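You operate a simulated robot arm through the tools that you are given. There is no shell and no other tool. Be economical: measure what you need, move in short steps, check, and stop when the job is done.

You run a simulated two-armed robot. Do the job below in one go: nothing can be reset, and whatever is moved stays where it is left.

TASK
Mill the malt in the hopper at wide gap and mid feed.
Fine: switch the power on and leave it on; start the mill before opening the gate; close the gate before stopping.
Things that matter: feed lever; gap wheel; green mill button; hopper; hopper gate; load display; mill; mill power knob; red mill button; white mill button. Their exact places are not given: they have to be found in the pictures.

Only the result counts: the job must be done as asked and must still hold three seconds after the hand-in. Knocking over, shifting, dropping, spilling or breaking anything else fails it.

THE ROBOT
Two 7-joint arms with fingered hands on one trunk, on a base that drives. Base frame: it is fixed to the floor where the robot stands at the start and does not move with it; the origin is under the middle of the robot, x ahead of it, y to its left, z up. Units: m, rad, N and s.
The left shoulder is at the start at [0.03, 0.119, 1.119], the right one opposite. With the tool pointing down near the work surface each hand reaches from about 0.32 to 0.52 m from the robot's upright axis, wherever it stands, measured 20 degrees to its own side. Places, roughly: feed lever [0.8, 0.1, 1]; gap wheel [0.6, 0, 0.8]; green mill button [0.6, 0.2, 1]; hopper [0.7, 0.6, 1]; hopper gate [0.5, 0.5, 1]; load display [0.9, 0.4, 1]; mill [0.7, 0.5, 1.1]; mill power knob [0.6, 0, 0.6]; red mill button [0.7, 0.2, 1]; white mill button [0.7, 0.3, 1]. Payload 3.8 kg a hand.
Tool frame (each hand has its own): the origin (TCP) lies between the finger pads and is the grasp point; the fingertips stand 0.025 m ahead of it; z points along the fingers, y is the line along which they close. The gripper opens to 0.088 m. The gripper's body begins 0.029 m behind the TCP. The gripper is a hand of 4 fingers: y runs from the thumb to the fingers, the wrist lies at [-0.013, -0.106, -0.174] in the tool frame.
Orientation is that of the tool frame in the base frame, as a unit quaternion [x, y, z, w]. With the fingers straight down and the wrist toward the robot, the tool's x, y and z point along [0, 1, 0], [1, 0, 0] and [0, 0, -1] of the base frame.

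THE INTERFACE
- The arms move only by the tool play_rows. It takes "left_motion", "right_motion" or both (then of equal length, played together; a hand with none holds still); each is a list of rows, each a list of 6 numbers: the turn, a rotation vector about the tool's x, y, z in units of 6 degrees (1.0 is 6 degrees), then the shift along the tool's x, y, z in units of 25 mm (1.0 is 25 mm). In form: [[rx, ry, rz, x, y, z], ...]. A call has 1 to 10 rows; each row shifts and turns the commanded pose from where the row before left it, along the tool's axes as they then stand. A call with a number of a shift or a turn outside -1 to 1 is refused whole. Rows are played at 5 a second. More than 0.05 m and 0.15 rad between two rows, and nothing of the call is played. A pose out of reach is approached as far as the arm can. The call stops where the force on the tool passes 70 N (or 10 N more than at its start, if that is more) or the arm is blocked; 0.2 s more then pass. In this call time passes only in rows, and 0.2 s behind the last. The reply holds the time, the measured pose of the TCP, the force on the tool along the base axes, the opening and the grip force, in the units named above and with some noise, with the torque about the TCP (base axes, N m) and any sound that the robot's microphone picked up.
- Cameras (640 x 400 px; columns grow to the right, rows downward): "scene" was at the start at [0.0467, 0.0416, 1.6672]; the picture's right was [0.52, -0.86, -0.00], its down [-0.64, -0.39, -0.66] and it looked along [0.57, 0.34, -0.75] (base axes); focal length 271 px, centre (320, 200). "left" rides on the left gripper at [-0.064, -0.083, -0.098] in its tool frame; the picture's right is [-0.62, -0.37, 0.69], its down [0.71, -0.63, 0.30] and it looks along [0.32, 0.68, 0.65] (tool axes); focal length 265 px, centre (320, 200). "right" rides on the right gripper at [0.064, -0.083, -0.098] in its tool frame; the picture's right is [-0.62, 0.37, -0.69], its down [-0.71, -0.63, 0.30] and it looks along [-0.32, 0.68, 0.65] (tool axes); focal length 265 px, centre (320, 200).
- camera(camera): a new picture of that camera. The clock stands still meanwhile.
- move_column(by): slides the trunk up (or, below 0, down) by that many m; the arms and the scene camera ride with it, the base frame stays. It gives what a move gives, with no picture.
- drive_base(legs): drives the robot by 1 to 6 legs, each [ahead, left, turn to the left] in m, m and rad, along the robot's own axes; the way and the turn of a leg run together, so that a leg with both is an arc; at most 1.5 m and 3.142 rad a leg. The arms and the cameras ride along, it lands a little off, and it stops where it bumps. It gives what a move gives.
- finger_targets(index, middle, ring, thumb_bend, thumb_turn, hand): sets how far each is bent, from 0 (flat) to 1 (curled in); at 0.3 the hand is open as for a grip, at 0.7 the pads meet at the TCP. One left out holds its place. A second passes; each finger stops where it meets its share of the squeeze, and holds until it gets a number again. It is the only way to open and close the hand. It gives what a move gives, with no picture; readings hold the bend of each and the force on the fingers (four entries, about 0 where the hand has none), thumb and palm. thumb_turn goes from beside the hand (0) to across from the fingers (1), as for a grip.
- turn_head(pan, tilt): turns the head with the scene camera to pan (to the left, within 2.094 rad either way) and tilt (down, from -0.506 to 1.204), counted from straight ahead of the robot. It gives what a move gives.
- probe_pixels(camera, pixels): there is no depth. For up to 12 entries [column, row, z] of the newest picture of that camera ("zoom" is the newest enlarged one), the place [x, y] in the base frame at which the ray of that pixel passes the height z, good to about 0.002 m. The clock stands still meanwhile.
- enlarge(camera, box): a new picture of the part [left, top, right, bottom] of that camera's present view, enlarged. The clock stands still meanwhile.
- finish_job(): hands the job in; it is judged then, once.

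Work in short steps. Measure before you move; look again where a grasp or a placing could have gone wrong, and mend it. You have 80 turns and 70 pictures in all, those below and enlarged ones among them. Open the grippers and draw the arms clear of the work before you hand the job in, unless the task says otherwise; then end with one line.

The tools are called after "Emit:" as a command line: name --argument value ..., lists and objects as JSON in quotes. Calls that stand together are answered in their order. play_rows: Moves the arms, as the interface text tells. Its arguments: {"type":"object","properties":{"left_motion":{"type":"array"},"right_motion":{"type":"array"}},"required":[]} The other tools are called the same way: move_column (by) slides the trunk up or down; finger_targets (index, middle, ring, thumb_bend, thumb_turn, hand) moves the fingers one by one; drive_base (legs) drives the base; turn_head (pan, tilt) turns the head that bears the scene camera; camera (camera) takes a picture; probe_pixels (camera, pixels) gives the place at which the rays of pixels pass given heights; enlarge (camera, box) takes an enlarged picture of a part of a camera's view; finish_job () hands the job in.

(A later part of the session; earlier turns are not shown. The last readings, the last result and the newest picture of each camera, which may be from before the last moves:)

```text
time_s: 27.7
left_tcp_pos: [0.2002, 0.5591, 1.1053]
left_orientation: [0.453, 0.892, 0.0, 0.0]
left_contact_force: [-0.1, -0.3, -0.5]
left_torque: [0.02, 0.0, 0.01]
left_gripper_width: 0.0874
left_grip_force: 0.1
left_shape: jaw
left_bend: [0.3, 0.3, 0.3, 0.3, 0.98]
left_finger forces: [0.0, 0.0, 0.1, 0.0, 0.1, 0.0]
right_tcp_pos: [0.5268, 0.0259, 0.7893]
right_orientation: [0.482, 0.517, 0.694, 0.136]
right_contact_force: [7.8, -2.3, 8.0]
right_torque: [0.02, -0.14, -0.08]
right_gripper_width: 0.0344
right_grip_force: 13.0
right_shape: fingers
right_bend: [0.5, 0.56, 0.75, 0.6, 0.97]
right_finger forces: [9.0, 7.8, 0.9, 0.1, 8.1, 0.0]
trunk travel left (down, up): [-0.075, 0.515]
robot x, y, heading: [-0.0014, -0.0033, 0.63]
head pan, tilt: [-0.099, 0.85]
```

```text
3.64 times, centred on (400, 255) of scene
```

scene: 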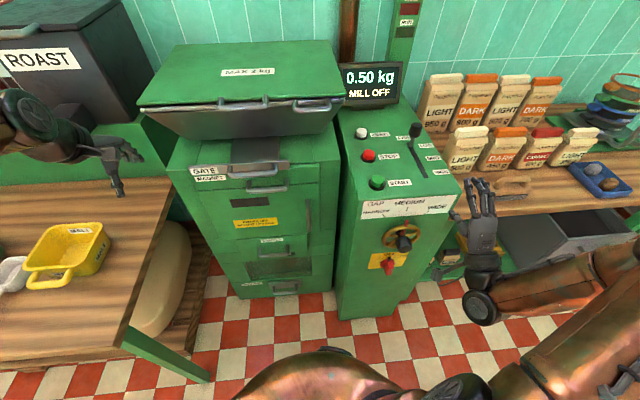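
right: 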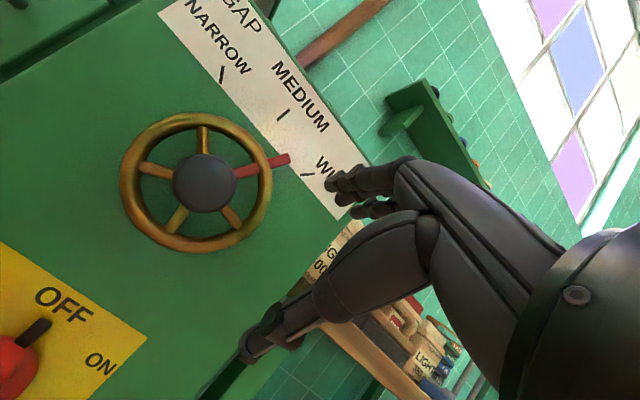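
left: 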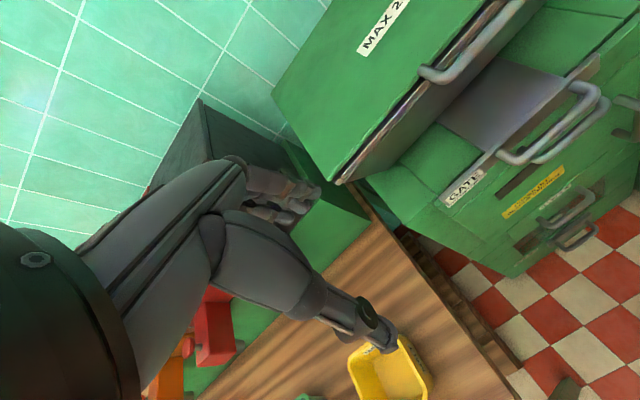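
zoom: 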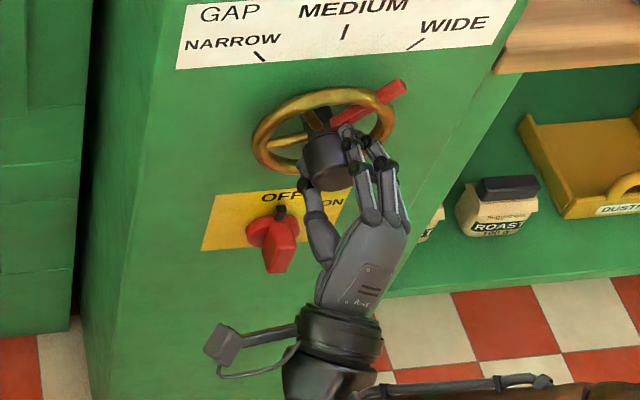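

Pointer moved to zoom (398,88). I release, back off and take the square view again.

Emit:
finger_targets --hand "right" --index 0.25 --middle 0.25 --ring 0.25 --thumb_bend 0.25

Emit:
play_rows --right_motion '[[0, 0, 0, 0, 0, -0.8], [0, 0, 0, 0, 0, -0.8], [0, 0, 0, 0, 0, -0.8], [0, 0, 0, 0, 0, -0.8], [0, 0, -0.8, 0, 0, 0], [0, 0, -1, 0, 0, 0], [0, 0, -1, 0, 0, 0], [0, 0, -1, 0, 0, 0], [0, 0, -1, 0, 0, 0], [0, 0, -0.5, 0, 0, 0]]'

Emit:
play_rows --right_motion '[[1, 0, 0, -0.5, 0.2, 0], [1, 0, 0, -0.5, 0.2, 0], [1, 0, 0, -0.5, 0.2, 0], [1, 0, 0, -0.5, 0.2, 0], [1, 0, 0, -0.5, 0.2, 0]]'

Emit:
camera --camera "right"

```text
time_s: 28.7
left_tcp_pos: [0.2003, 0.5578, 1.1052]
left_orientation: [0.453, 0.891, 0.0, 0.0]
left_contact_force: [-0.6, 0.7, 0.0]
left_torque: [0.03, 0.0, -0.02]
left_gripper_width: 0.0878
left_grip_force: 0.0
left_shape: jaw
left_bend: [0.3, 0.3, 0.3, 0.3, 0.98]
left_finger forces: [0.0, 0.0, 0.0, 0.0, 0.0, 0.1]
right_tcp_pos: [0.5263, 0.0256, 0.7905]
right_orientation: [0.482, 0.517, 0.694, 0.136]
right_contact_force: [-0.5, 0.6, -1.4]
right_torque: [0.03, 0.01, 0.0]
right_gripper_width: 0.0941
right_grip_force: 0.0
right_shape: fingers
right_bend: [0.25, 0.25, 0.25, 0.25, 0.97]
right_finger forces: [0.1, 0.0, 0.0, 0.0, 0.0, 0.0]
trunk travel left (down, up): [-0.075, 0.515]
robot x, y, heading: [-0.0003, 0.0005, 0.629]
head pan, tilt: [-0.099, 0.85]
```

```text
time_s: 30.9
left_tcp_pos: [0.1998, 0.5597, 1.1043]
left_orientation: [0.453, 0.892, 0.0, 0.0]
left_contact_force: [0.4, 0.8, -0.2]
left_torque: [-0.02, 0.04, 0.04]
left_gripper_width: 0.0876
left_grip_force: 0.0
left_shape: jaw
left_bend: [0.3, 0.3, 0.3, 0.3, 0.98]
left_finger forces: [0.1, 0.0, 0.1, 0.1, 0.0, 0.0]
right_tcp_pos: [0.4614, -0.0227, 0.7896]
right_orientation: [0.32, 0.63, 0.631, 0.322]
right_contact_force: [0.9, 0.6, 0.5]
right_torque: [0.01, 0.03, -0.01]
right_gripper_width: 0.0939
right_grip_force: 0.1
right_shape: fingers
right_bend: [0.25, 0.25, 0.25, 0.25, 0.97]
right_finger forces: [0.0, 0.0, 0.0, 0.0, 0.0, 0.0]
trunk travel left (down, up): [-0.075, 0.515]
robot x, y, heading: [0.0007, 0.0018, 0.631]
head pan, tilt: [-0.099, 0.85]
```

```text
time_s: 32.1
left_tcp_pos: [0.1992, 0.5588, 1.1056]
left_orientation: [0.454, 0.891, -0.001, 0.0]
left_contact_force: [-0.5, 0.6, 0.4]
left_torque: [0.0, -0.03, -0.01]
left_gripper_width: 0.0876
left_grip_force: 0.0
left_shape: jaw
left_bend: [0.3, 0.3, 0.3, 0.3, 0.98]
left_finger forces: [0.0, 0.0, 0.0, 0.1, 0.0, 0.1]
right_tcp_pos: [0.5017, -0.0696, 0.8149]
right_orientation: [0.394, 0.772, 0.445, 0.226]
right_contact_force: [-0.1, 0.3, 0.9]
right_torque: [0.02, 0.02, -0.02]
right_gripper_width: 0.0941
right_grip_force: 0.0
right_shape: fingers
right_bend: [0.25, 0.25, 0.25, 0.25, 0.97]
right_finger forces: [0.0, 0.0, 0.1, 0.1, 0.0, 0.1]
trunk travel left (down, up): [-0.075, 0.515]
robot x, y, heading: [0.0008, -0.0008, 0.631]
head pan, tilt: [-0.099, 0.85]
```

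```text
41 pictures are left
```

right: 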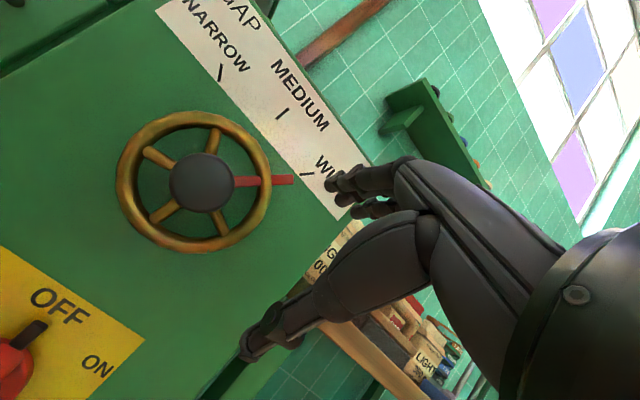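

The pointer now lies on the WIDE mark within a few degrees. Next the power knob: I lower the trunk and the hand for a square view of it.

Emit:
move_column --by -0.07

Emit:
play_rows --right_motion '[[0, 0, 0, 0, -0.65, 0.375], [0, 0, 0, 0, -0.65, 0.375], [0, 0, 0, 0, -0.65, 0.375], [0, 0, 0, 0, -0.65, 0.375]]'

Emit:
camera --camera "right"

Emit:
enlarge --camera "scene" --box '[340, 200, 460, 310]'

```text
time_s: 33.2
left_tcp_pos: [0.1992, 0.5586, 1.0354]
left_orientation: [0.453, 0.891, -0.001, 0.0]
left_contact_force: [-0.2, -0.8, -0.3]
left_torque: [0.02, 0.02, 0.02]
left_gripper_width: 0.0876
left_grip_force: 0.0
left_shape: jaw
left_bend: [0.3, 0.3, 0.3, 0.3, 0.98]
left_finger forces: [0.0, 0.0, 0.1, 0.0, 0.0, 0.0]
right_tcp_pos: [0.5026, -0.0691, 0.7452]
right_orientation: [0.393, 0.771, 0.446, 0.227]
right_contact_force: [-0.3, -0.5, -0.2]
right_torque: [-0.01, 0.06, -0.01]
right_gripper_width: 0.0942
right_grip_force: 0.0
right_shape: fingers
right_bend: [0.25, 0.25, 0.25, 0.25, 0.97]
right_finger forces: [0.0, 0.0, 0.0, 0.0, 0.0, 0.0]
trunk travel left (down, up): [-0.005, 0.585]
robot x, y, heading: [-0.0026, -0.0018, 0.632]
head pan, tilt: [-0.099, 0.85]
```

```text
time_s: 34.2
left_tcp_pos: [0.1994, 0.5592, 1.0352]
left_orientation: [0.454, 0.891, 0.0, 0.0]
left_contact_force: [0.4, 0.0, -0.3]
left_torque: [-0.01, 0.02, -0.03]
left_gripper_width: 0.0878
left_grip_force: 0.0
left_shape: jaw
left_bend: [0.3, 0.3, 0.3, 0.3, 0.98]
left_finger forces: [0.1, 0.0, 0.0, 0.0, 0.0, 0.0]
right_tcp_pos: [0.5031, -0.0697, 0.6704]
right_orientation: [0.393, 0.771, 0.446, 0.227]
right_contact_force: [-1.1, -0.2, -0.1]
right_torque: [0.01, 0.02, 0.0]
right_gripper_width: 0.094
right_grip_force: 0.0
right_shape: fingers
right_bend: [0.25, 0.25, 0.25, 0.25, 0.97]
right_finger forces: [0.0, 0.1, 0.1, 0.0, 0.0, 0.1]
trunk travel left (down, up): [-0.005, 0.585]
robot x, y, heading: [-0.0007, -0.0001, 0.628]
head pan, tilt: [-0.099, 0.85]
```

```text
40 pictures are left
```

right: 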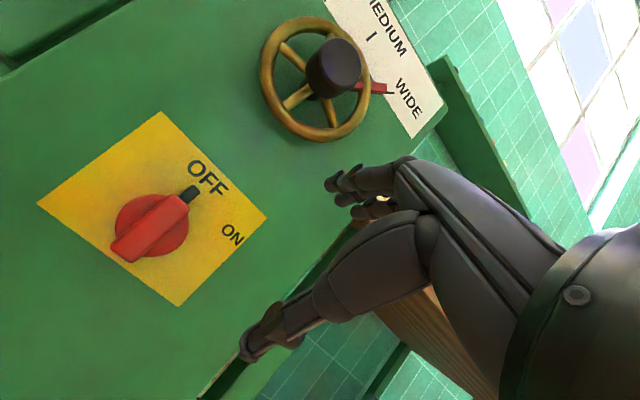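

```text
3.64 times, centred on (400, 255) of scene
```

zoom: 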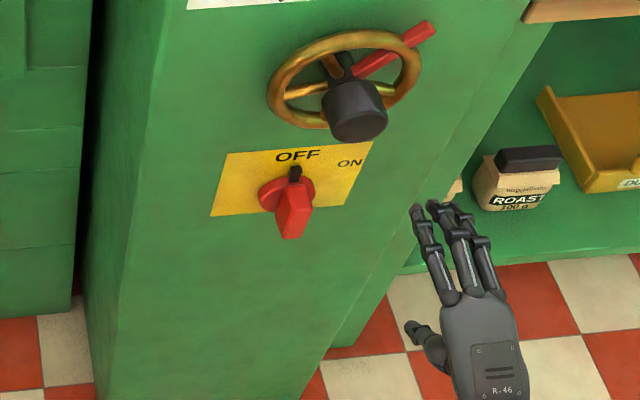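

Knob centre is at right (152,225): about Y −0.288, z 0.604 in robot frame. I probe the scene zoom at that height for depth.

Emit:
probe_pixels --camera "zoom" --pixels '[[291, 203, 0.604], [294, 230, 0.59], [294, 170, 0.625], [268, 193, 0.604], [220, 183, 0.604], [356, 112, 0.79]]'

```text
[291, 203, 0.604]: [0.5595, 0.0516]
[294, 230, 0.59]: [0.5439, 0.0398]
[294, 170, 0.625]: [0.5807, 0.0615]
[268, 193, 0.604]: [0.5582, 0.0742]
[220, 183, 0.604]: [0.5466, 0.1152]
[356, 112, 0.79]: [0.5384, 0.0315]
```

Knob front ≈ depth 0.48, blade front ≈ 0.465. I level the hand and roll it −90° so the fingers straddle the vertical blade.

Emit:
play_rows --right_motion '[[-1, 0, 0, 0, 0, 0], [-1, 0, 0, 0, 0, 0], [-1, 0, 0, 0, 0, 0], [-1, 0, 0, 0, 0, 0], [-1, 0, 0, 0, 0, 0], [0, 0, -1, 0, 0, 0], [0, 0, -1, 0, 0, 0], [0, 0, -1, 0, 0, 0], [0, 0, -1, 0, 0, 0], [0, 0, -1, 0, 0, 0]]'

Emit:
play_rows --right_motion '[[0, 0, -1, 0, 0, 0], [0, 0, -1, 0, 0, 0], [0, 0, -1, 0, 0, 0], [0, 0, -1, 0, 0, 0], [0, 0, -1, 0, 0, 0], [0, 0, -1, 0, 0, 0], [0, 0, -1, 0, 0, 0], [0, 0, -1, 0, 0, 0], [0, 0, -1, 0, 0, 0], [0, 0, -1, 0, 0, 0]]'

```text
time_s: 36.4
left_tcp_pos: [0.1993, 0.5583, 1.0356]
left_orientation: [0.454, 0.891, 0.0, 0.001]
left_contact_force: [0.6, 0.6, -0.1]
left_torque: [0.02, 0.02, -0.04]
left_gripper_width: 0.0876
left_grip_force: 0.2
left_shape: jaw
left_bend: [0.3, 0.3, 0.3, 0.3, 0.98]
left_finger forces: [0.0, 0.1, 0.0, 0.0, 0.0, 0.1]
right_tcp_pos: [0.5032, -0.0686, 0.6702]
right_orientation: [0.146, 0.691, 0.525, 0.474]
right_contact_force: [-0.5, 0.2, -0.6]
right_torque: [0.04, -0.03, 0.05]
right_gripper_width: 0.094
right_grip_force: 0.1
right_shape: fingers
right_bend: [0.25, 0.25, 0.25, 0.25, 0.97]
right_finger forces: [0.0, 0.1, 0.0, 0.0, 0.0, 0.1]
trunk travel left (down, up): [-0.005, 0.585]
robot x, y, heading: [-0.0006, -0.0036, 0.629]
head pan, tilt: [-0.099, 0.85]
```

```text
time_s: 38.6
left_tcp_pos: [0.1996, 0.5593, 1.0359]
left_orientation: [0.453, 0.891, 0.0, 0.0]
left_contact_force: [-0.9, 0.2, -0.2]
left_torque: [0.02, 0.02, -0.02]
left_gripper_width: 0.0878
left_grip_force: 0.1
left_shape: jaw
left_bend: [0.3, 0.3, 0.3, 0.3, 0.98]
left_finger forces: [0.0, 0.0, 0.0, 0.0, 0.0, 0.0]
right_tcp_pos: [0.5023, -0.069, 0.6695]
right_orientation: [-0.219, 0.672, 0.219, 0.673]
right_contact_force: [0.2, -0.2, -0.7]
right_torque: [-0.01, 0.01, -0.02]
right_gripper_width: 0.0939
right_grip_force: 0.1
right_shape: fingers
right_bend: [0.25, 0.25, 0.25, 0.25, 0.97]
right_finger forces: [0.1, 0.0, 0.0, 0.0, 0.1, 0.0]
trunk travel left (down, up): [-0.005, 0.585]
robot x, y, heading: [0.0011, 0.002, 0.626]
head pan, tilt: [-0.099, 0.85]
```

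Rolled fully. I move down 6.5 cm and left 6.5 cm to stand in front of the knob, then look.

Emit:
play_rows --right_motion '[[0, 0, 0, 0.87, 0.87, 0], [0, 0, 0, 0.87, 0.87, 0], [0, 0, 0, 0.87, 0.87, 0], [0, 0, 0, 0, 0, 0.8]]'

Emit:
camera --camera "right"

Emit:
enlarge --camera "scene" --box '[340, 200, 460, 310]'

```text
time_s: 39.6
left_tcp_pos: [0.1994, 0.5593, 1.0357]
left_orientation: [0.453, 0.892, 0.0, 0.001]
left_contact_force: [-0.2, 0.3, 0.6]
left_torque: [0.03, -0.03, 0.01]
left_gripper_width: 0.088
left_grip_force: 0.1
left_shape: jaw
left_bend: [0.3, 0.3, 0.3, 0.3, 0.98]
left_finger forces: [0.0, 0.1, 0.0, 0.1, 0.0, 0.0]
right_tcp_pos: [0.4819, -0.005, 0.6053]
right_orientation: [-0.217, 0.672, 0.22, 0.673]
right_contact_force: [0.0, -0.2, 0.0]
right_torque: [-0.01, 0.04, 0.01]
right_gripper_width: 0.0941
right_grip_force: 0.1
right_shape: fingers
right_bend: [0.25, 0.25, 0.25, 0.25, 0.97]
right_finger forces: [0.0, 0.0, 0.1, 0.0, 0.0, 0.0]
trunk travel left (down, up): [-0.005, 0.585]
robot x, y, heading: [-0.0007, -0.0018, 0.634]
head pan, tilt: [-0.099, 0.85]
```

```text
38 pictures are left
```

right: 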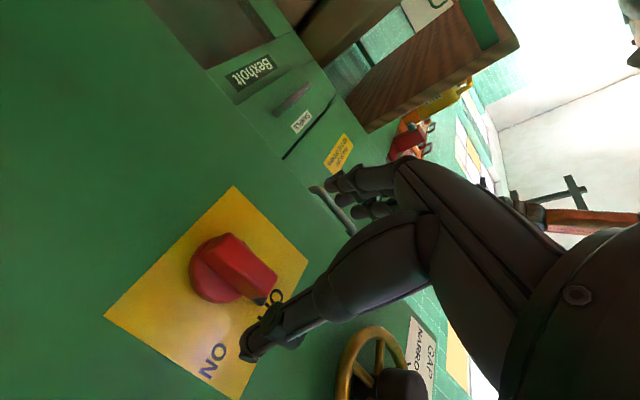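

```text
3.64 times, centred on (400, 255) of scene
```

zoom: 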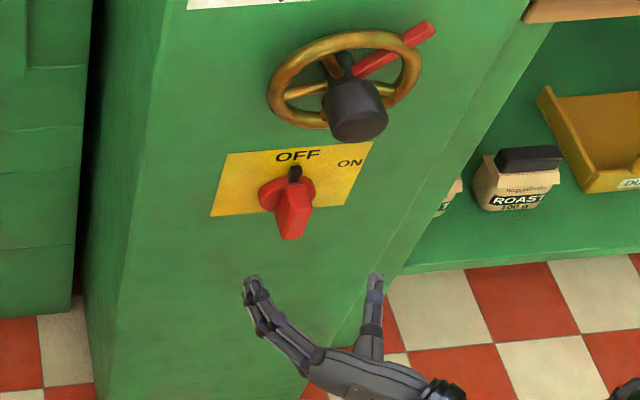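

The blade front lies on the tool axis, 7.5 cm ahead. I half-close the fingers, then advance 7.8 cm.

Emit:
finger_targets --hand "right" --index 0.42 --middle 0.42 --ring 0.42 --thumb_bend 0.42

Emit:
play_rows --right_motion '[[0, 0, 0, 0, 0, 0.8], [0, 0, 0, 0, 0, 0.8], [0, 0, 0, 0, 0, 0.8], [0, 0, 0, 0, 0, 0.7]]'

Emit:
enlarge --camera "scene" --box '[340, 200, 460, 310]'

Emit:
camera --camera "right"

```text
time_s: 40.6
left_tcp_pos: [0.1992, 0.5587, 1.0353]
left_orientation: [0.453, 0.892, 0.0, -0.001]
left_contact_force: [0.4, -1.2, 0.8]
left_torque: [0.01, -0.01, 0.0]
left_gripper_width: 0.0876
left_grip_force: 0.1
left_shape: jaw
left_bend: [0.3, 0.3, 0.3, 0.3, 0.98]
left_finger forces: [0.0, 0.0, 0.0, 0.0, 0.1, 0.0]
right_tcp_pos: [0.4817, -0.005, 0.605]
right_orientation: [-0.218, 0.672, 0.219, 0.673]
right_contact_force: [0.1, -0.1, 0.9]
right_torque: [-0.01, 0.03, -0.02]
right_gripper_width: 0.0598
right_grip_force: 0.0
right_shape: fingers
right_bend: [0.42, 0.42, 0.42, 0.42, 0.97]
right_finger forces: [0.1, 0.0, 0.0, 0.0, 0.1, 0.0]
trunk travel left (down, up): [-0.005, 0.585]
robot x, y, heading: [0.0018, 0.0026, 0.632]
head pan, tilt: [-0.099, 0.85]
```

```text
time_s: 41.6
left_tcp_pos: [0.2006, 0.5599, 1.0366]
left_orientation: [0.453, 0.891, 0.001, 0.0]
left_contact_force: [0.9, -0.1, 0.0]
left_torque: [0.02, 0.0, 0.0]
left_gripper_width: 0.0878
left_grip_force: 0.1
left_shape: jaw
left_bend: [0.3, 0.3, 0.3, 0.3, 0.98]
left_finger forces: [0.1, 0.0, 0.1, 0.0, 0.1, 0.1]
right_tcp_pos: [0.5449, 0.0413, 0.6046]
right_orientation: [-0.218, 0.673, 0.22, 0.672]
right_contact_force: [0.0, -0.2, -0.3]
right_torque: [0.0, -0.03, 0.06]
right_gripper_width: 0.0599
right_grip_force: 0.1
right_shape: fingers
right_bend: [0.42, 0.42, 0.42, 0.42, 0.97]
right_finger forces: [0.0, 0.0, 0.0, 0.1, 0.1, 0.0]
trunk travel left (down, up): [-0.005, 0.585]
robot x, y, heading: [-0.0012, 0.0004, 0.624]
head pan, tilt: [-0.099, 0.85]
```

```text
3.64 times, centred on (400, 255) of scene
```

zoom: 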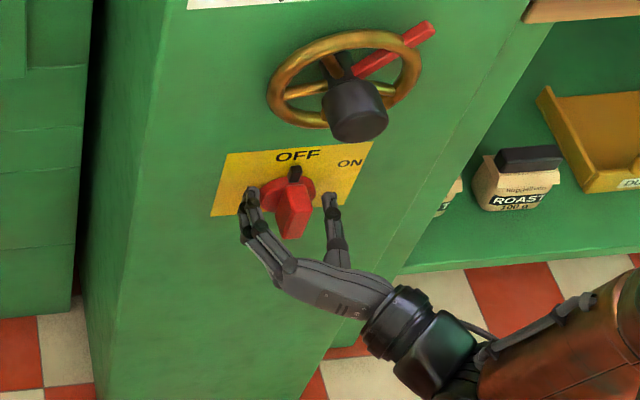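

```text
35 pictures are left
```

right: 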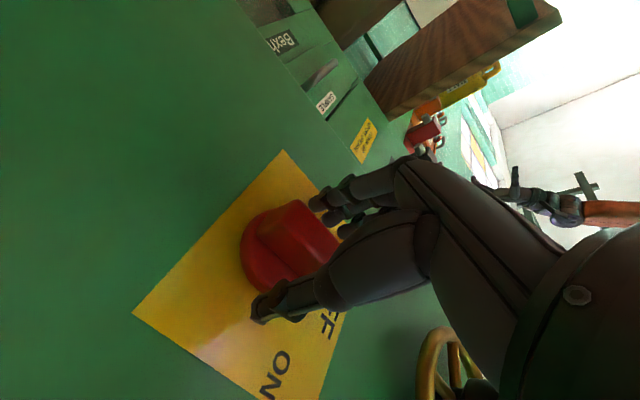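

Blade is between fingers and thumb, no contact force. I close and twist clockwise in steps.

Emit:
finger_targets --hand "right" --index 0.75 --middle 0.75 --ring 0.75 --thumb_bend 0.75

Emit:
play_rows --right_motion '[[0, 0, 1, 0, 0, 0], [0, 0, 1, 0, 0, 0], [0, 0, 1, 0, 0, 0], [0, 0, 1, 0, 0, 0], [0, 0, 1, 0, 0, 0], [0, 0, 1, 0, 0, 0]]'

Emit:
enlarge --camera "scene" --box '[340, 200, 460, 310]'

```text
time_s: 42.6
left_tcp_pos: [0.1977, 0.5589, 1.0371]
left_orientation: [0.453, 0.891, 0.001, 0.001]
left_contact_force: [1.0, 0.0, 0.2]
left_torque: [-0.01, -0.02, 0.0]
left_gripper_width: 0.0876
left_grip_force: 0.1
left_shape: jaw
left_bend: [0.3, 0.3, 0.3, 0.3, 0.98]
left_finger forces: [0.0, 0.0, 0.1, 0.1, 0.0, 0.1]
right_tcp_pos: [0.542, 0.0415, 0.6061]
right_orientation: [-0.218, 0.672, 0.22, 0.673]
right_contact_force: [-18.8, -0.1, 6.2]
right_torque: [0.05, -0.05, 0.18]
right_gripper_width: 0.0248
right_grip_force: 22.4
right_shape: fingers
right_bend: [0.59, 0.61, 0.72, 0.59, 0.96]
right_finger forces: [13.1, 10.1, 6.2, 0.1, 15.2, 0.0]
trunk travel left (down, up): [-0.005, 0.585]
robot x, y, heading: [0.0001, -0.0007, 0.625]
head pan, tilt: [-0.099, 0.85]
```

```text
time_s: 44.0
left_tcp_pos: [0.1985, 0.5576, 1.0355]
left_orientation: [0.453, 0.892, 0.001, 0.001]
left_contact_force: [-0.4, -0.4, -0.2]
left_torque: [0.0, -0.02, 0.04]
left_gripper_width: 0.0876
left_grip_force: 0.0
left_shape: jaw
left_bend: [0.3, 0.3, 0.3, 0.3, 0.98]
left_finger forces: [0.0, 0.1, 0.1, 0.0, 0.0, 0.0]
right_tcp_pos: [0.5432, 0.0387, 0.6061]
right_orientation: [0.001, 0.706, 0.417, 0.573]
right_contact_force: [-15.8, -13.3, 13.6]
right_torque: [0.13, -0.15, -0.02]
right_gripper_width: 0.0252
right_grip_force: 24.7
right_shape: fingers
right_bend: [0.59, 0.61, 0.72, 0.59, 0.96]
right_finger forces: [15.0, 10.1, 6.1, 0.0, 18.1, 0.1]
trunk travel left (down, up): [-0.005, 0.585]
robot x, y, heading: [-0.0, -0.0022, 0.632]
head pan, tilt: [-0.099, 0.85]
```

```text
3.64 times, centred on (400, 255) of scene
```

zoom: 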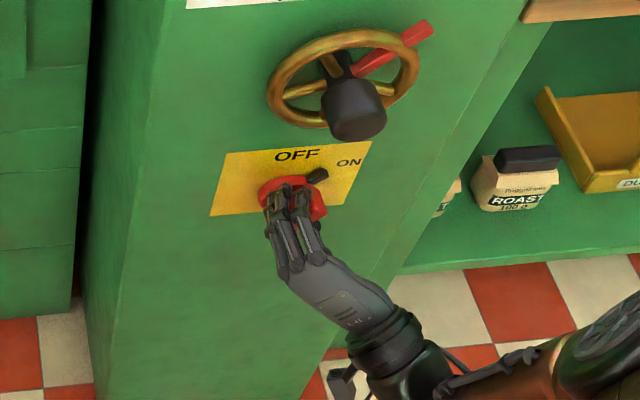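

Turned 36° so far; ON label lies at ~46–50°. I twist 15° more and check.

Emit:
play_rows --right_motion '[[0, 0, 1, 0, 0, 0], [0, 0, 1, 0, 0, 0], [0, 0, 0.5, 0, 0, 0]]'

Emit:
enlarge --camera "scene" --box '[330, 90, 470, 310]'

```text
time_s: 44.8
left_tcp_pos: [0.1985, 0.5572, 1.0362]
left_orientation: [0.454, 0.891, 0.001, 0.001]
left_contact_force: [-0.2, -0.4, -0.3]
left_torque: [0.01, -0.02, -0.04]
left_gripper_width: 0.0877
left_grip_force: 0.2
left_shape: jaw
left_bend: [0.3, 0.3, 0.3, 0.3, 0.98]
left_finger forces: [0.1, 0.0, 0.1, 0.1, 0.0, 0.0]
right_tcp_pos: [0.5435, 0.0401, 0.6074]
right_orientation: [0.093, 0.699, 0.488, 0.515]
right_contact_force: [-7.7, -18.6, 15.1]
right_torque: [0.01, -0.1, -0.25]
right_gripper_width: 0.0255
right_grip_force: 24.3
right_shape: fingers
right_bend: [0.6, 0.61, 0.72, 0.59, 0.97]
right_finger forces: [14.0, 9.9, 6.0, 0.1, 19.4, 0.0]
trunk travel left (down, up): [-0.005, 0.585]
robot x, y, heading: [0.001, 0.0002, 0.628]
head pan, tilt: [-0.099, 0.85]
```

```text
1.82 times, centred on (400, 200) of scene
```

zoom: 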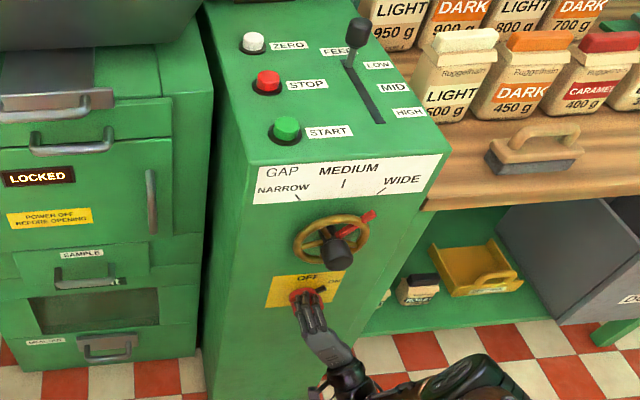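

The door now shows "LOCKED" — power is on. I add 6° margin, release and back off.

Emit:
play_rows --right_motion '[[0, 0, 1, 0, 0, 0]]'

Emit:
finger_targets --hand "right" --index 0.4 --middle 0.4 --ring 0.4 --thumb_bend 0.4

Emit:
play_rows --right_motion '[[0, 0, 0, 0, 0, -0.8], [0, 0, 0, 0, 0, -0.8], [0, 0, 0, 0, 0, -0.8], [0, 0, 0, 0, 0, -0.8], [0, 0, 0, 0, 0, -0.6]]'

Emit:
enlarge --camera "scene" --box '[330, 90, 470, 310]'

```text
time_s: 45.2
left_tcp_pos: [0.1981, 0.5581, 1.0362]
left_orientation: [0.453, 0.891, 0.001, 0.0]
left_contact_force: [-0.1, 1.2, -0.5]
left_torque: [-0.03, -0.01, 0.01]
left_gripper_width: 0.0879
left_grip_force: 0.0
left_shape: jaw
left_bend: [0.3, 0.3, 0.3, 0.3, 0.98]
left_finger forces: [0.1, 0.0, 0.1, 0.0, 0.0, 0.0]
right_tcp_pos: [0.5429, 0.0396, 0.6074]
right_orientation: [0.131, 0.693, 0.515, 0.488]
right_contact_force: [-4.6, -20.0, 13.7]
right_torque: [0.04, -0.13, -0.32]
right_gripper_width: 0.0254
right_grip_force: 24.1
right_shape: fingers
right_bend: [0.61, 0.61, 0.73, 0.58, 0.98]
right_finger forces: [12.8, 10.7, 6.5, 0.1, 19.6, 0.0]
trunk travel left (down, up): [-0.005, 0.585]
robot x, y, heading: [-0.0019, -0.0014, 0.631]
head pan, tilt: [-0.099, 0.85]
```

```text
time_s: 46.2
left_tcp_pos: [0.1984, 0.5589, 1.036]
left_orientation: [0.453, 0.892, 0.0, 0.001]
left_contact_force: [-0.3, 0.6, -0.3]
left_torque: [0.01, -0.05, 0.01]
left_gripper_width: 0.0879
left_grip_force: 0.0
left_shape: jaw
left_bend: [0.3, 0.3, 0.3, 0.3, 0.98]
left_finger forces: [0.0, 0.1, 0.0, 0.0, 0.0, 0.1]
right_tcp_pos: [0.5424, 0.0409, 0.6053]
right_orientation: [0.129, 0.695, 0.514, 0.486]
right_contact_force: [-9.8, -2.2, 5.3]
right_torque: [-0.03, 0.11, -0.04]
right_gripper_width: 0.054
right_grip_force: 4.3
right_shape: fingers
right_bend: [0.4, 0.4, 0.4, 0.48, 0.98]
right_finger forces: [0.0, 0.0, 0.0, 0.1, 9.0, 0.1]
trunk travel left (down, up): [-0.005, 0.585]
robot x, y, heading: [-0.0011, 0.0021, 0.632]
head pan, tilt: [-0.099, 0.85]
```

```text
time_s: 47.4
left_tcp_pos: [0.1993, 0.5583, 1.0353]
left_orientation: [0.453, 0.891, 0.0, 0.0]
left_contact_force: [-0.2, -0.1, 0.5]
left_torque: [0.02, 0.0, 0.0]
left_gripper_width: 0.0876
left_grip_force: 0.2
left_shape: jaw
left_bend: [0.3, 0.3, 0.3, 0.3, 0.98]
left_finger forces: [0.0, 0.0, 0.0, 0.0, 0.0, 0.0]
right_tcp_pos: [0.4657, -0.0142, 0.6051]
right_orientation: [0.129, 0.695, 0.514, 0.486]
right_contact_force: [0.1, 0.1, -0.2]
right_torque: [0.0, -0.01, 0.02]
right_gripper_width: 0.0631
right_grip_force: 0.0
right_shape: fingers
right_bend: [0.4, 0.4, 0.4, 0.4, 0.98]
right_finger forces: [0.0, 0.0, 0.1, 0.0, 0.1, 0.0]
trunk travel left (down, up): [-0.005, 0.585]
robot x, y, heading: [-0.0017, 0.0005, 0.629]
head pan, tilt: [-0.099, 0.85]
```

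```text
1.82 times, centred on (400, 200) of scene
```

zoom: 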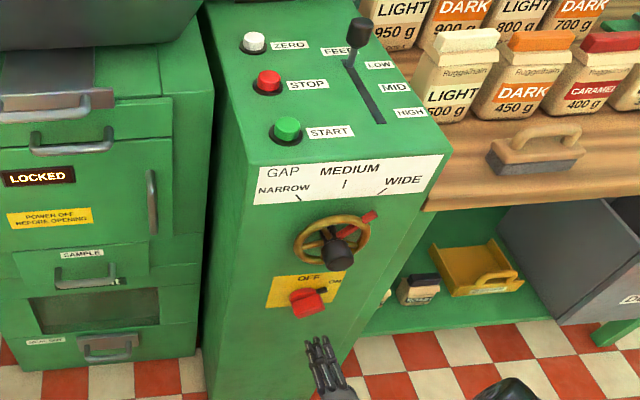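

Power is on with the knob at ON. I raise the trunk, level the right hand, and pitch it down again, up in front of the console.

Emit:
move_column --by 0.3

Emit:
play_rows --right_motion '[[0, 0, 1, 0, 0.5, 0], [0, 0, 1, 0, 0.6, 0], [0, 0, 1, 0, 0.8, 0], [0, 0, 1, 0, 1, 0], [0, 0, 1, 0, 1, 0], [0, 0, 0.5, 0, 1, 0], [0, 0, 0, 0, 1, 0], [0, 0, 0, 0, 1, 0]]'

Emit:
play_rows --right_motion '[[1, 0, 0, 0, 0, 0], [1, 0, 0, 0, 0, 0], [1, 0, 0, 0, 0, 0], [1, 0, 0, 0, 0, 0], [1, 0, 0, 0, 0, 0], [1, 0, 0, 0, 0, 0], [1, 0, 0, 0, 0, 0]]'

```text
time_s: 50.4
left_tcp_pos: [0.1988, 0.5591, 1.335]
left_orientation: [0.454, 0.891, 0.0, 0.0]
left_contact_force: [-0.3, 0.3, 0.2]
left_torque: [0.02, -0.02, 0.02]
left_gripper_width: 0.0873
left_grip_force: 0.1
left_shape: jaw
left_bend: [0.3, 0.3, 0.3, 0.3, 0.98]
left_finger forces: [0.0, 0.1, 0.1, 0.0, 0.0, 0.1]
right_tcp_pos: [0.4661, -0.015, 0.9037]
right_orientation: [0.131, 0.694, 0.513, 0.487]
right_contact_force: [0.4, 0.1, -0.5]
right_torque: [-0.02, -0.04, 0.03]
right_gripper_width: 0.0629
right_grip_force: 0.1
right_shape: fingers
right_bend: [0.4, 0.4, 0.4, 0.4, 0.98]
right_finger forces: [0.0, 0.1, 0.1, 0.0, 0.0, 0.0]
trunk travel left (down, up): [-0.305, 0.285]
robot x, y, heading: [-0.004, -0.0003, 0.634]
head pan, tilt: [-0.099, 0.85]
```

```text
time_s: 52.2
left_tcp_pos: [0.199, 0.5607, 1.3362]
left_orientation: [0.453, 0.891, 0.0, 0.0]
left_contact_force: [-0.9, -0.4, 0.0]
left_torque: [0.02, 0.0, 0.0]
left_gripper_width: 0.0877
left_grip_force: 0.0
left_shape: jaw
left_bend: [0.3, 0.3, 0.3, 0.3, 0.98]
left_finger forces: [0.0, 0.0, 0.1, 0.0, 0.0, 0.0]
right_tcp_pos: [0.4466, 0.011, 1.0713]
right_orientation: [0.321, 0.63, 0.631, 0.32]
right_contact_force: [-0.4, 0.5, -1.1]
right_torque: [-0.04, 0.0, -0.01]
right_gripper_width: 0.0628
right_grip_force: 0.0
right_shape: fingers
right_bend: [0.4, 0.4, 0.4, 0.4, 0.98]
right_finger forces: [0.1, 0.0, 0.0, 0.0, 0.1, 0.0]
trunk travel left (down, up): [-0.305, 0.285]
robot x, y, heading: [0.0017, 0.0017, 0.632]
head pan, tilt: [-0.099, 0.85]
```

```text
time_s: 53.8
left_tcp_pos: [0.1986, 0.5596, 1.3347]
left_orientation: [0.453, 0.892, 0.0, 0.0]
left_contact_force: [0.9, -0.1, -0.1]
left_torque: [-0.01, -0.02, -0.01]
left_gripper_width: 0.0875
left_grip_force: 0.0
left_shape: jaw
left_bend: [0.3, 0.3, 0.3, 0.3, 0.98]
left_finger forces: [0.1, 0.0, 0.0, 0.0, 0.0, 0.0]
right_tcp_pos: [0.4467, 0.0114, 1.0703]
right_orientation: [0.415, 0.814, 0.362, 0.184]
right_contact_force: [-0.5, -0.3, 0.0]
right_torque: [-0.04, -0.01, 0.01]
right_gripper_width: 0.0631
right_grip_force: 0.1
right_shape: fingers
right_bend: [0.4, 0.4, 0.4, 0.4, 0.98]
right_finger forces: [0.1, 0.0, 0.0, 0.0, 0.0, 0.0]
trunk travel left (down, up): [-0.305, 0.285]
robot x, y, heading: [-0.0018, -0.0024, 0.63]
head pan, tilt: [-0.099, 0.85]
```

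Hand pitched ~42° down at z 1.07. I drive 0.15 m ahead and 0.10 m right to bring lever, buttons and gate in reach.

Emit:
drive_base --legs '[[0, -0.1, 0], [0.15, 0, 0]]'

Emit:
camera --camera "scene"

Emit:
camera --camera "right"

```text
time_s: 55.9
left_tcp_pos: [0.3801, 0.5692, 1.335]
left_orientation: [0.453, 0.891, -0.001, -0.001]
left_contact_force: [0.3, 0.6, 0.0]
left_torque: [0.02, 0.02, -0.01]
left_gripper_width: 0.088
left_grip_force: 0.0
left_shape: jaw
left_bend: [0.3, 0.3, 0.3, 0.3, 0.98]
left_finger forces: [0.0, 0.1, 0.0, 0.0, 0.1, 0.0]
right_tcp_pos: [0.628, 0.0199, 1.0702]
right_orientation: [0.416, 0.814, 0.362, 0.184]
right_contact_force: [0.1, -0.5, -0.5]
right_torque: [-0.02, 0.0, -0.02]
right_gripper_width: 0.0632
right_grip_force: 0.0
right_shape: fingers
right_bend: [0.4, 0.4, 0.4, 0.4, 0.98]
right_finger forces: [0.1, 0.0, 0.1, 0.1, 0.1, 0.0]
trunk travel left (down, up): [-0.305, 0.285]
robot x, y, heading: [0.1769, 0.0076, 0.627]
head pan, tilt: [-0.099, 0.85]
```

```text
31 pictures are left
```

scene: 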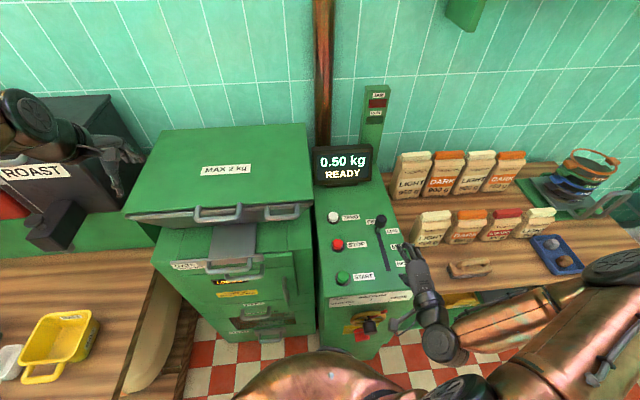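

```text
30 pictures are left
```

right: 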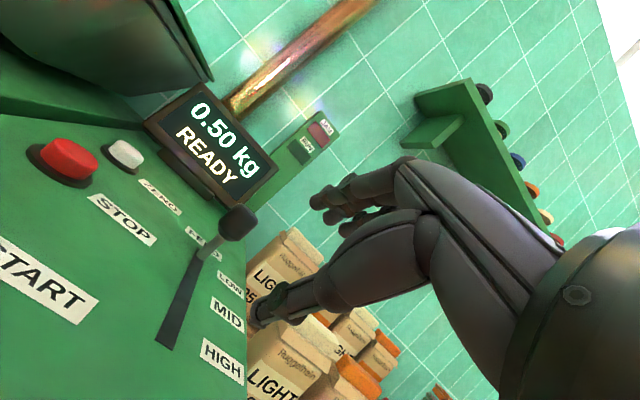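

READY is shown. Lever knob computed at depth 0.697, Y −0.344, z 1.01; labels LOW ≈0.682, MID ≈0.628, HIGH ≈0.575. I pitch the hand steeper and bring it above the knob.

Emit:
play_rows --right_motion '[[1, 0, 0, 0, 0, -0.3], [1, 0, 0, 0, 0.2, -0.4], [1, 0, 0, 0, 0.2, -0.4], [1, 0, 0, 0, 0.2, -0.4]]'

Emit:
play_rows --right_motion '[[0, 0, 0, 0.04, 0.81, 0.36], [0, 0, 0, 0.04, 0.81, 0.36], [0, 0, 0, 0.04, 0.81, 0.36], [0, 0, 0, 0.04, 0.81, 0.36], [0, 0, 0, 0.04, 0.81, 0.36], [0, 0, 0, 0.04, 0.81, 0.36], [0, 0, 0, 0.04, 0.81, 0.36], [0, 0, 0, 0.04, 0.81, 0.36]]'

Emit:
camera --camera "right"

Emit:
enlarge --camera "scene" --box '[310, 140, 470, 300]'

```text
time_s: 56.9
left_tcp_pos: [0.3814, 0.5679, 1.3358]
left_orientation: [0.453, 0.891, 0.0, 0.0]
left_contact_force: [0.0, 0.2, 0.7]
left_torque: [-0.02, -0.01, -0.01]
left_gripper_width: 0.0877
left_grip_force: 0.1
left_shape: jaw
left_bend: [0.3, 0.3, 0.3, 0.3, 0.98]
left_finger forces: [0.1, 0.0, 0.0, 0.1, 0.0, 0.1]
right_tcp_pos: [0.6578, 0.015, 1.0804]
right_orientation: [0.444, 0.872, 0.185, 0.093]
right_contact_force: [0.4, 0.0, -0.1]
right_torque: [0.02, 0.01, -0.03]
right_gripper_width: 0.063
right_grip_force: 0.0
right_shape: fingers
right_bend: [0.4, 0.4, 0.4, 0.4, 0.98]
right_finger forces: [0.0, 0.1, 0.0, 0.0, 0.0, 0.0]
right hand out of reach, approached as far as the arm can: row 1, 2, 3, 4
trunk travel left (down, up): [-0.305, 0.285]
robot x, y, heading: [0.1817, 0.007, 0.631]
head pan, tilt: [-0.099, 0.85]
```

```text
time_s: 58.7
left_tcp_pos: [0.3798, 0.5674, 1.335]
left_orientation: [0.453, 0.891, 0.0, -0.001]
left_contact_force: [0.8, -0.8, -1.1]
left_torque: [-0.01, 0.01, -0.06]
left_gripper_width: 0.0877
left_grip_force: 0.0
left_shape: jaw
left_bend: [0.3, 0.3, 0.3, 0.3, 0.98]
left_finger forces: [0.0, 0.0, 0.0, 0.0, 0.0, 0.1]
right_tcp_pos: [0.7982, 0.1274, 1.0791]
right_orientation: [0.445, 0.871, 0.186, 0.093]
right_contact_force: [0.4, -0.5, 0.6]
right_torque: [0.0, 0.0, 0.03]
right_gripper_width: 0.0632
right_grip_force: 0.0
right_shape: fingers
right_bend: [0.4, 0.4, 0.4, 0.4, 0.98]
right_finger forces: [0.0, 0.1, 0.0, 0.0, 0.0, 0.1]
trunk travel left (down, up): [-0.305, 0.285]
robot x, y, heading: [0.1796, 0.0074, 0.635]
head pan, tilt: [-0.099, 0.85]
```

```text
29 pictures are left
```

right: 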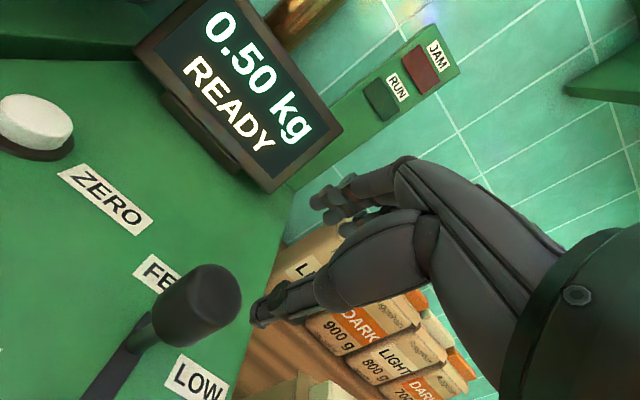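

```text
2.50 times, centred on (390, 220) of scene
```

zoom: 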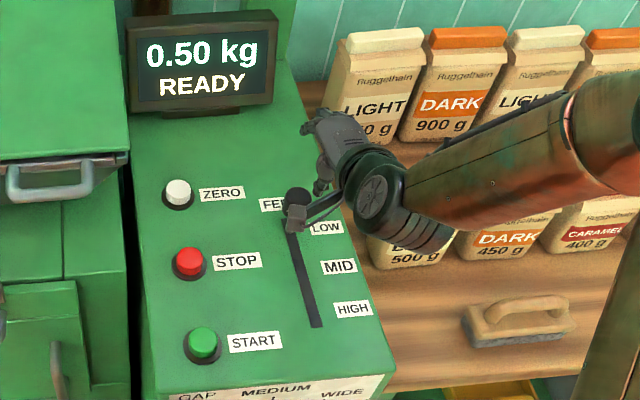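

TCP is 2 cm too far forward and 2 cm right of the knob (knob at 0.703,−0.344). I correct, then descend 6.5 cm around it.

Emit:
play_rows --right_motion '[[0, 0, 0, 0.84, -0.75, -0.34], [0, 0, 0, 0, -0.265, 0.595], [0, 0, 0, 0, -0.265, 0.595], [0, 0, 0, 0, -0.265, 0.595], [0, 0, 0, 0, -0.265, 0.595]]'

Emit:
camera --camera "right"

Emit:
enlarge --camera "scene" --box '[310, 140, 470, 300]'

```text
time_s: 59.9
left_tcp_pos: [0.3801, 0.5664, 1.3341]
left_orientation: [0.453, 0.892, 0.001, 0.0]
left_contact_force: [-0.2, 0.0, -0.1]
left_torque: [-0.04, 0.03, -0.02]
left_gripper_width: 0.0879
left_grip_force: 0.1
left_shape: jaw
left_bend: [0.3, 0.3, 0.3, 0.3, 0.98]
left_finger forces: [0.1, 0.1, 0.0, 0.1, 0.1, 0.0]
right_tcp_pos: [0.7689, 0.1306, 1.0144]
right_orientation: [0.445, 0.871, 0.187, 0.095]
right_contact_force: [0.1, 0.1, 0.4]
right_torque: [-0.01, 0.01, 0.01]
right_gripper_width: 0.0628
right_grip_force: 0.0
right_shape: fingers
right_bend: [0.4, 0.4, 0.4, 0.4, 0.98]
right_finger forces: [0.0, 0.1, 0.0, 0.0, 0.0, 0.0]
trunk travel left (down, up): [-0.305, 0.285]
robot x, y, heading: [0.1809, 0.0111, 0.633]
head pan, tilt: [-0.099, 0.85]
```

```text
27 pictures are left
```

right: 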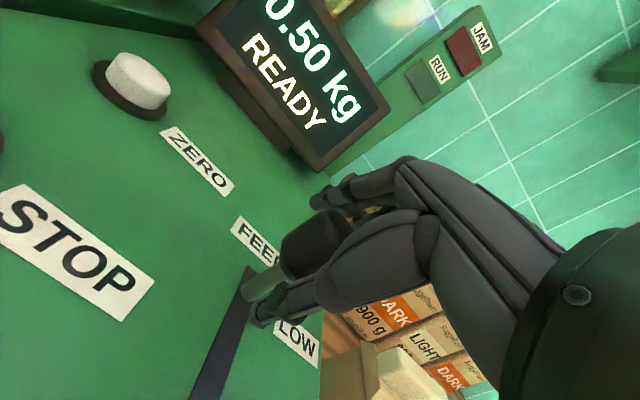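

```text
2.50 times, centred on (390, 220) of scene
```

zoom: 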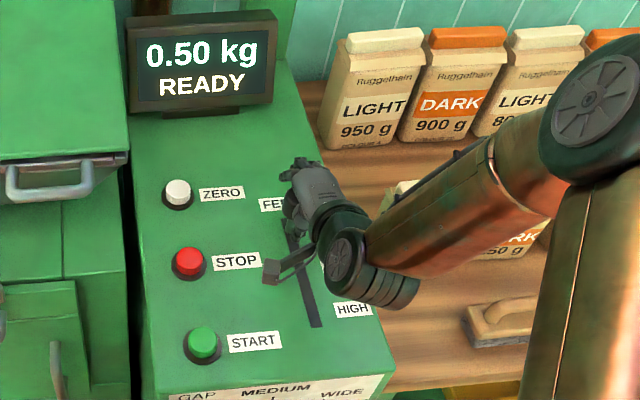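

The knob sits between fingers and thumb. I close and pull 5.4 cm toward the robot.

Emit:
finger_targets --hand "right" --index 0.7 --middle 0.7 --ring 0.7 --thumb_bend 0.7

Emit:
play_rows --right_motion '[[0, 0, 0, 0, -0.5, -0.22], [0, 0, 0, 0, -0.5, -0.22], [0, 0, 0, 0, -0.5, -0.22], [0, 0, 0, 0, -0.47, -0.22]]'

Emit:
camera --camera "right"

```text
time_s: 60.9
left_tcp_pos: [0.3801, 0.5678, 1.3352]
left_orientation: [0.453, 0.891, 0.0, 0.0]
left_contact_force: [-0.3, -0.5, 0.8]
left_torque: [0.0, 0.02, -0.01]
left_gripper_width: 0.0874
left_grip_force: 0.0
left_shape: jaw
left_bend: [0.3, 0.3, 0.3, 0.3, 0.98]
left_finger forces: [0.1, 0.0, 0.1, 0.1, 0.0, 0.0]
right_tcp_pos: [0.7678, 0.1298, 1.0137]
right_orientation: [0.444, 0.872, 0.185, 0.094]
right_contact_force: [-0.5, 0.4, -0.2]
right_torque: [-0.05, 0.0, 0.02]
right_gripper_width: 0.0211
right_grip_force: 11.1
right_shape: fingers
right_bend: [0.62, 0.65, 0.7, 0.59, 0.97]
right_finger forces: [7.4, 3.9, 0.1, 0.0, 10.7, 0.1]
trunk travel left (down, up): [-0.305, 0.285]
robot x, y, heading: [0.1801, 0.0056, 0.629]
head pan, tilt: [-0.099, 0.85]
```

```text
time_s: 61.9
left_tcp_pos: [0.3798, 0.5659, 1.3356]
left_orientation: [0.453, 0.892, 0.0, 0.0]
left_contact_force: [0.1, 0.8, -0.4]
left_torque: [0.0, -0.02, 0.0]
left_gripper_width: 0.0877
left_grip_force: 0.0
left_shape: jaw
left_bend: [0.3, 0.3, 0.3, 0.3, 0.98]
left_finger forces: [0.1, 0.1, 0.1, 0.1, 0.0, 0.0]
right_tcp_pos: [0.7228, 0.0984, 1.0154]
right_orientation: [0.444, 0.871, 0.185, 0.094]
right_contact_force: [-2.1, -0.2, -0.6]
right_torque: [-0.08, 0.0, 0.02]
right_gripper_width: 0.0209
right_grip_force: 11.0
right_shape: fingers
right_bend: [0.62, 0.65, 0.7, 0.59, 0.97]
right_finger forces: [7.0, 3.8, 0.0, 0.0, 11.1, 0.1]
trunk travel left (down, up): [-0.305, 0.285]
robot x, y, heading: [0.1836, 0.0092, 0.633]
head pan, tilt: [-0.099, 0.85]
```

```text
25 pictures are left
```

right: 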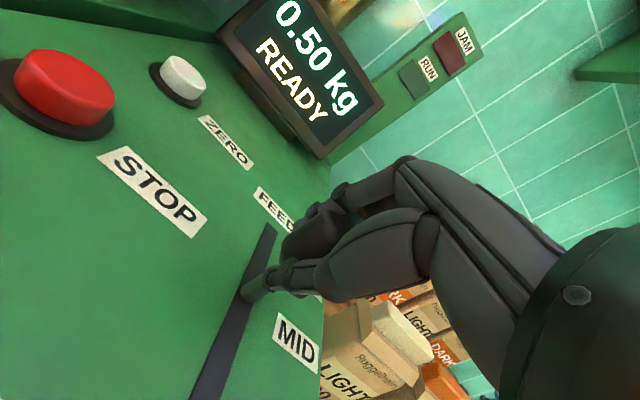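

The stem is at ≈0.644 versus MID label ≈0.632; slot middle ≈0.63. I pull 0.9 cm more, then open and lift clear.

Emit:
play_rows --right_motion '[[0, 0, 0, 0, -0.33, -0.15]]'

Emit:
finger_targets --hand "right" --index 0.4 --middle 0.4 --ring 0.4 --thumb_bend 0.4

Emit:
play_rows --right_motion '[[0, 0, 0, 0, 0.265, -0.595], [0, 0, 0, 0, 0.265, -0.595], [0, 0, 0, 0, 0.265, -0.595], [0, 0, 0, 0, 0.265, -0.595], [0, 0, 0, -0.6, 0, -0.3], [0, 0, 0, -0.9, 0, 0], [0, 0, 0, -0.9, 0, 0]]'

Emit:
camera --camera "right"

Emit:
enlarge --camera "scene" --box '[310, 140, 470, 300]'

```text
time_s: 62.3
left_tcp_pos: [0.3801, 0.5677, 1.3359]
left_orientation: [0.454, 0.891, 0.0, 0.0]
left_contact_force: [0.4, -0.3, -0.4]
left_torque: [-0.03, -0.01, 0.01]
left_gripper_width: 0.0875
left_grip_force: 0.1
left_shape: jaw
left_bend: [0.3, 0.3, 0.3, 0.3, 0.98]
left_finger forces: [0.0, 0.1, 0.0, 0.0, 0.1, 0.1]
right_tcp_pos: [0.7172, 0.0944, 1.0151]
right_orientation: [0.444, 0.872, 0.186, 0.093]
right_contact_force: [1.1, 3.2, -4.2]
right_torque: [-0.03, 0.04, 0.04]
right_gripper_width: 0.021
right_grip_force: 11.7
right_shape: fingers
right_bend: [0.62, 0.65, 0.7, 0.59, 0.97]
right_finger forces: [8.4, 4.4, 0.0, 0.1, 10.7, 0.0]
trunk travel left (down, up): [-0.305, 0.285]
robot x, y, heading: [0.1786, 0.0068, 0.633]
head pan, tilt: [-0.099, 0.85]
```

```text
time_s: 63.3
left_tcp_pos: [0.3807, 0.5666, 1.3342]
left_orientation: [0.454, 0.891, -0.001, -0.001]
left_contact_force: [0.9, -0.3, -0.5]
left_torque: [0.03, 0.01, -0.01]
left_gripper_width: 0.0876
left_grip_force: 0.0
left_shape: jaw
left_bend: [0.3, 0.3, 0.3, 0.3, 0.98]
left_finger forces: [0.0, 0.1, 0.0, 0.0, 0.0, 0.1]
right_tcp_pos: [0.7166, 0.0925, 1.0156]
right_orientation: [0.444, 0.872, 0.186, 0.093]
right_contact_force: [0.0, 0.9, -0.5]
right_torque: [-0.01, 0.01, -0.01]
right_gripper_width: 0.0631
right_grip_force: 0.0
right_shape: fingers
right_bend: [0.4, 0.4, 0.4, 0.4, 0.97]
right_finger forces: [0.0, 0.0, 0.0, 0.0, 0.0, 0.0]
trunk travel left (down, up): [-0.305, 0.285]
robot x, y, heading: [0.1832, 0.0073, 0.635]
head pan, tilt: [-0.099, 0.85]
```

```text
time_s: 64.9
left_tcp_pos: [0.3808, 0.566, 1.3357]
left_orientation: [0.453, 0.891, 0.0, 0.0]
left_contact_force: [-0.1, -0.3, 0.4]
left_torque: [0.0, 0.02, -0.02]
left_gripper_width: 0.0877
left_grip_force: 0.1
left_shape: jaw
left_bend: [0.3, 0.3, 0.3, 0.3, 0.98]
left_finger forces: [0.1, 0.1, 0.0, 0.1, 0.0, 0.1]
right_tcp_pos: [0.7492, 0.0424, 1.0873]
right_orientation: [0.444, 0.871, 0.186, 0.094]
right_contact_force: [0.1, -0.3, 0.5]
right_torque: [0.01, 0.0, -0.01]
right_gripper_width: 0.0631
right_grip_force: 0.1
right_shape: fingers
right_bend: [0.4, 0.4, 0.4, 0.4, 0.97]
right_finger forces: [0.1, 0.0, 0.1, 0.0, 0.0, 0.0]
trunk travel left (down, up): [-0.305, 0.285]
robot x, y, heading: [0.1805, 0.0083, 0.628]
head pan, tilt: [-0.099, 0.85]
```

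```text
24 pictures are left
```

right: 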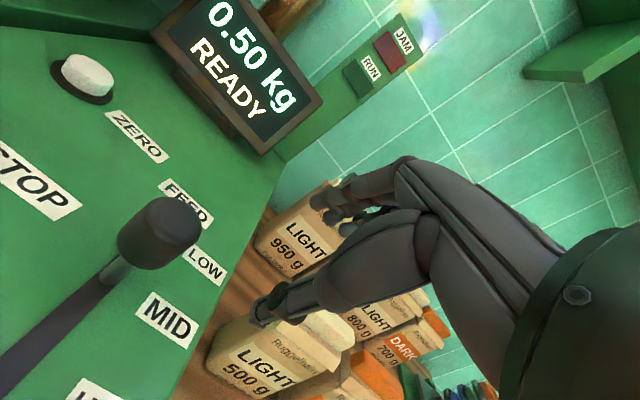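

```text
2.50 times, centred on (390, 220) of scene
```

zoom: 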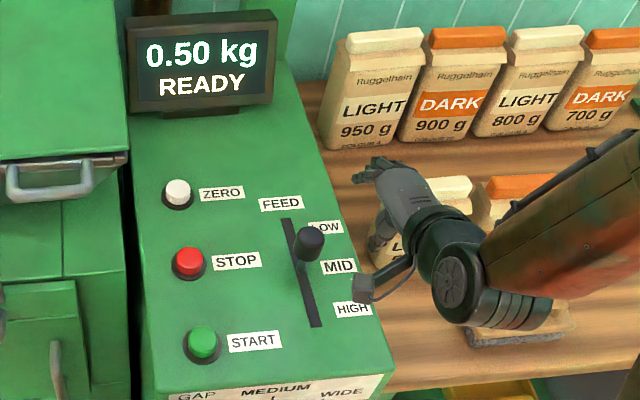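

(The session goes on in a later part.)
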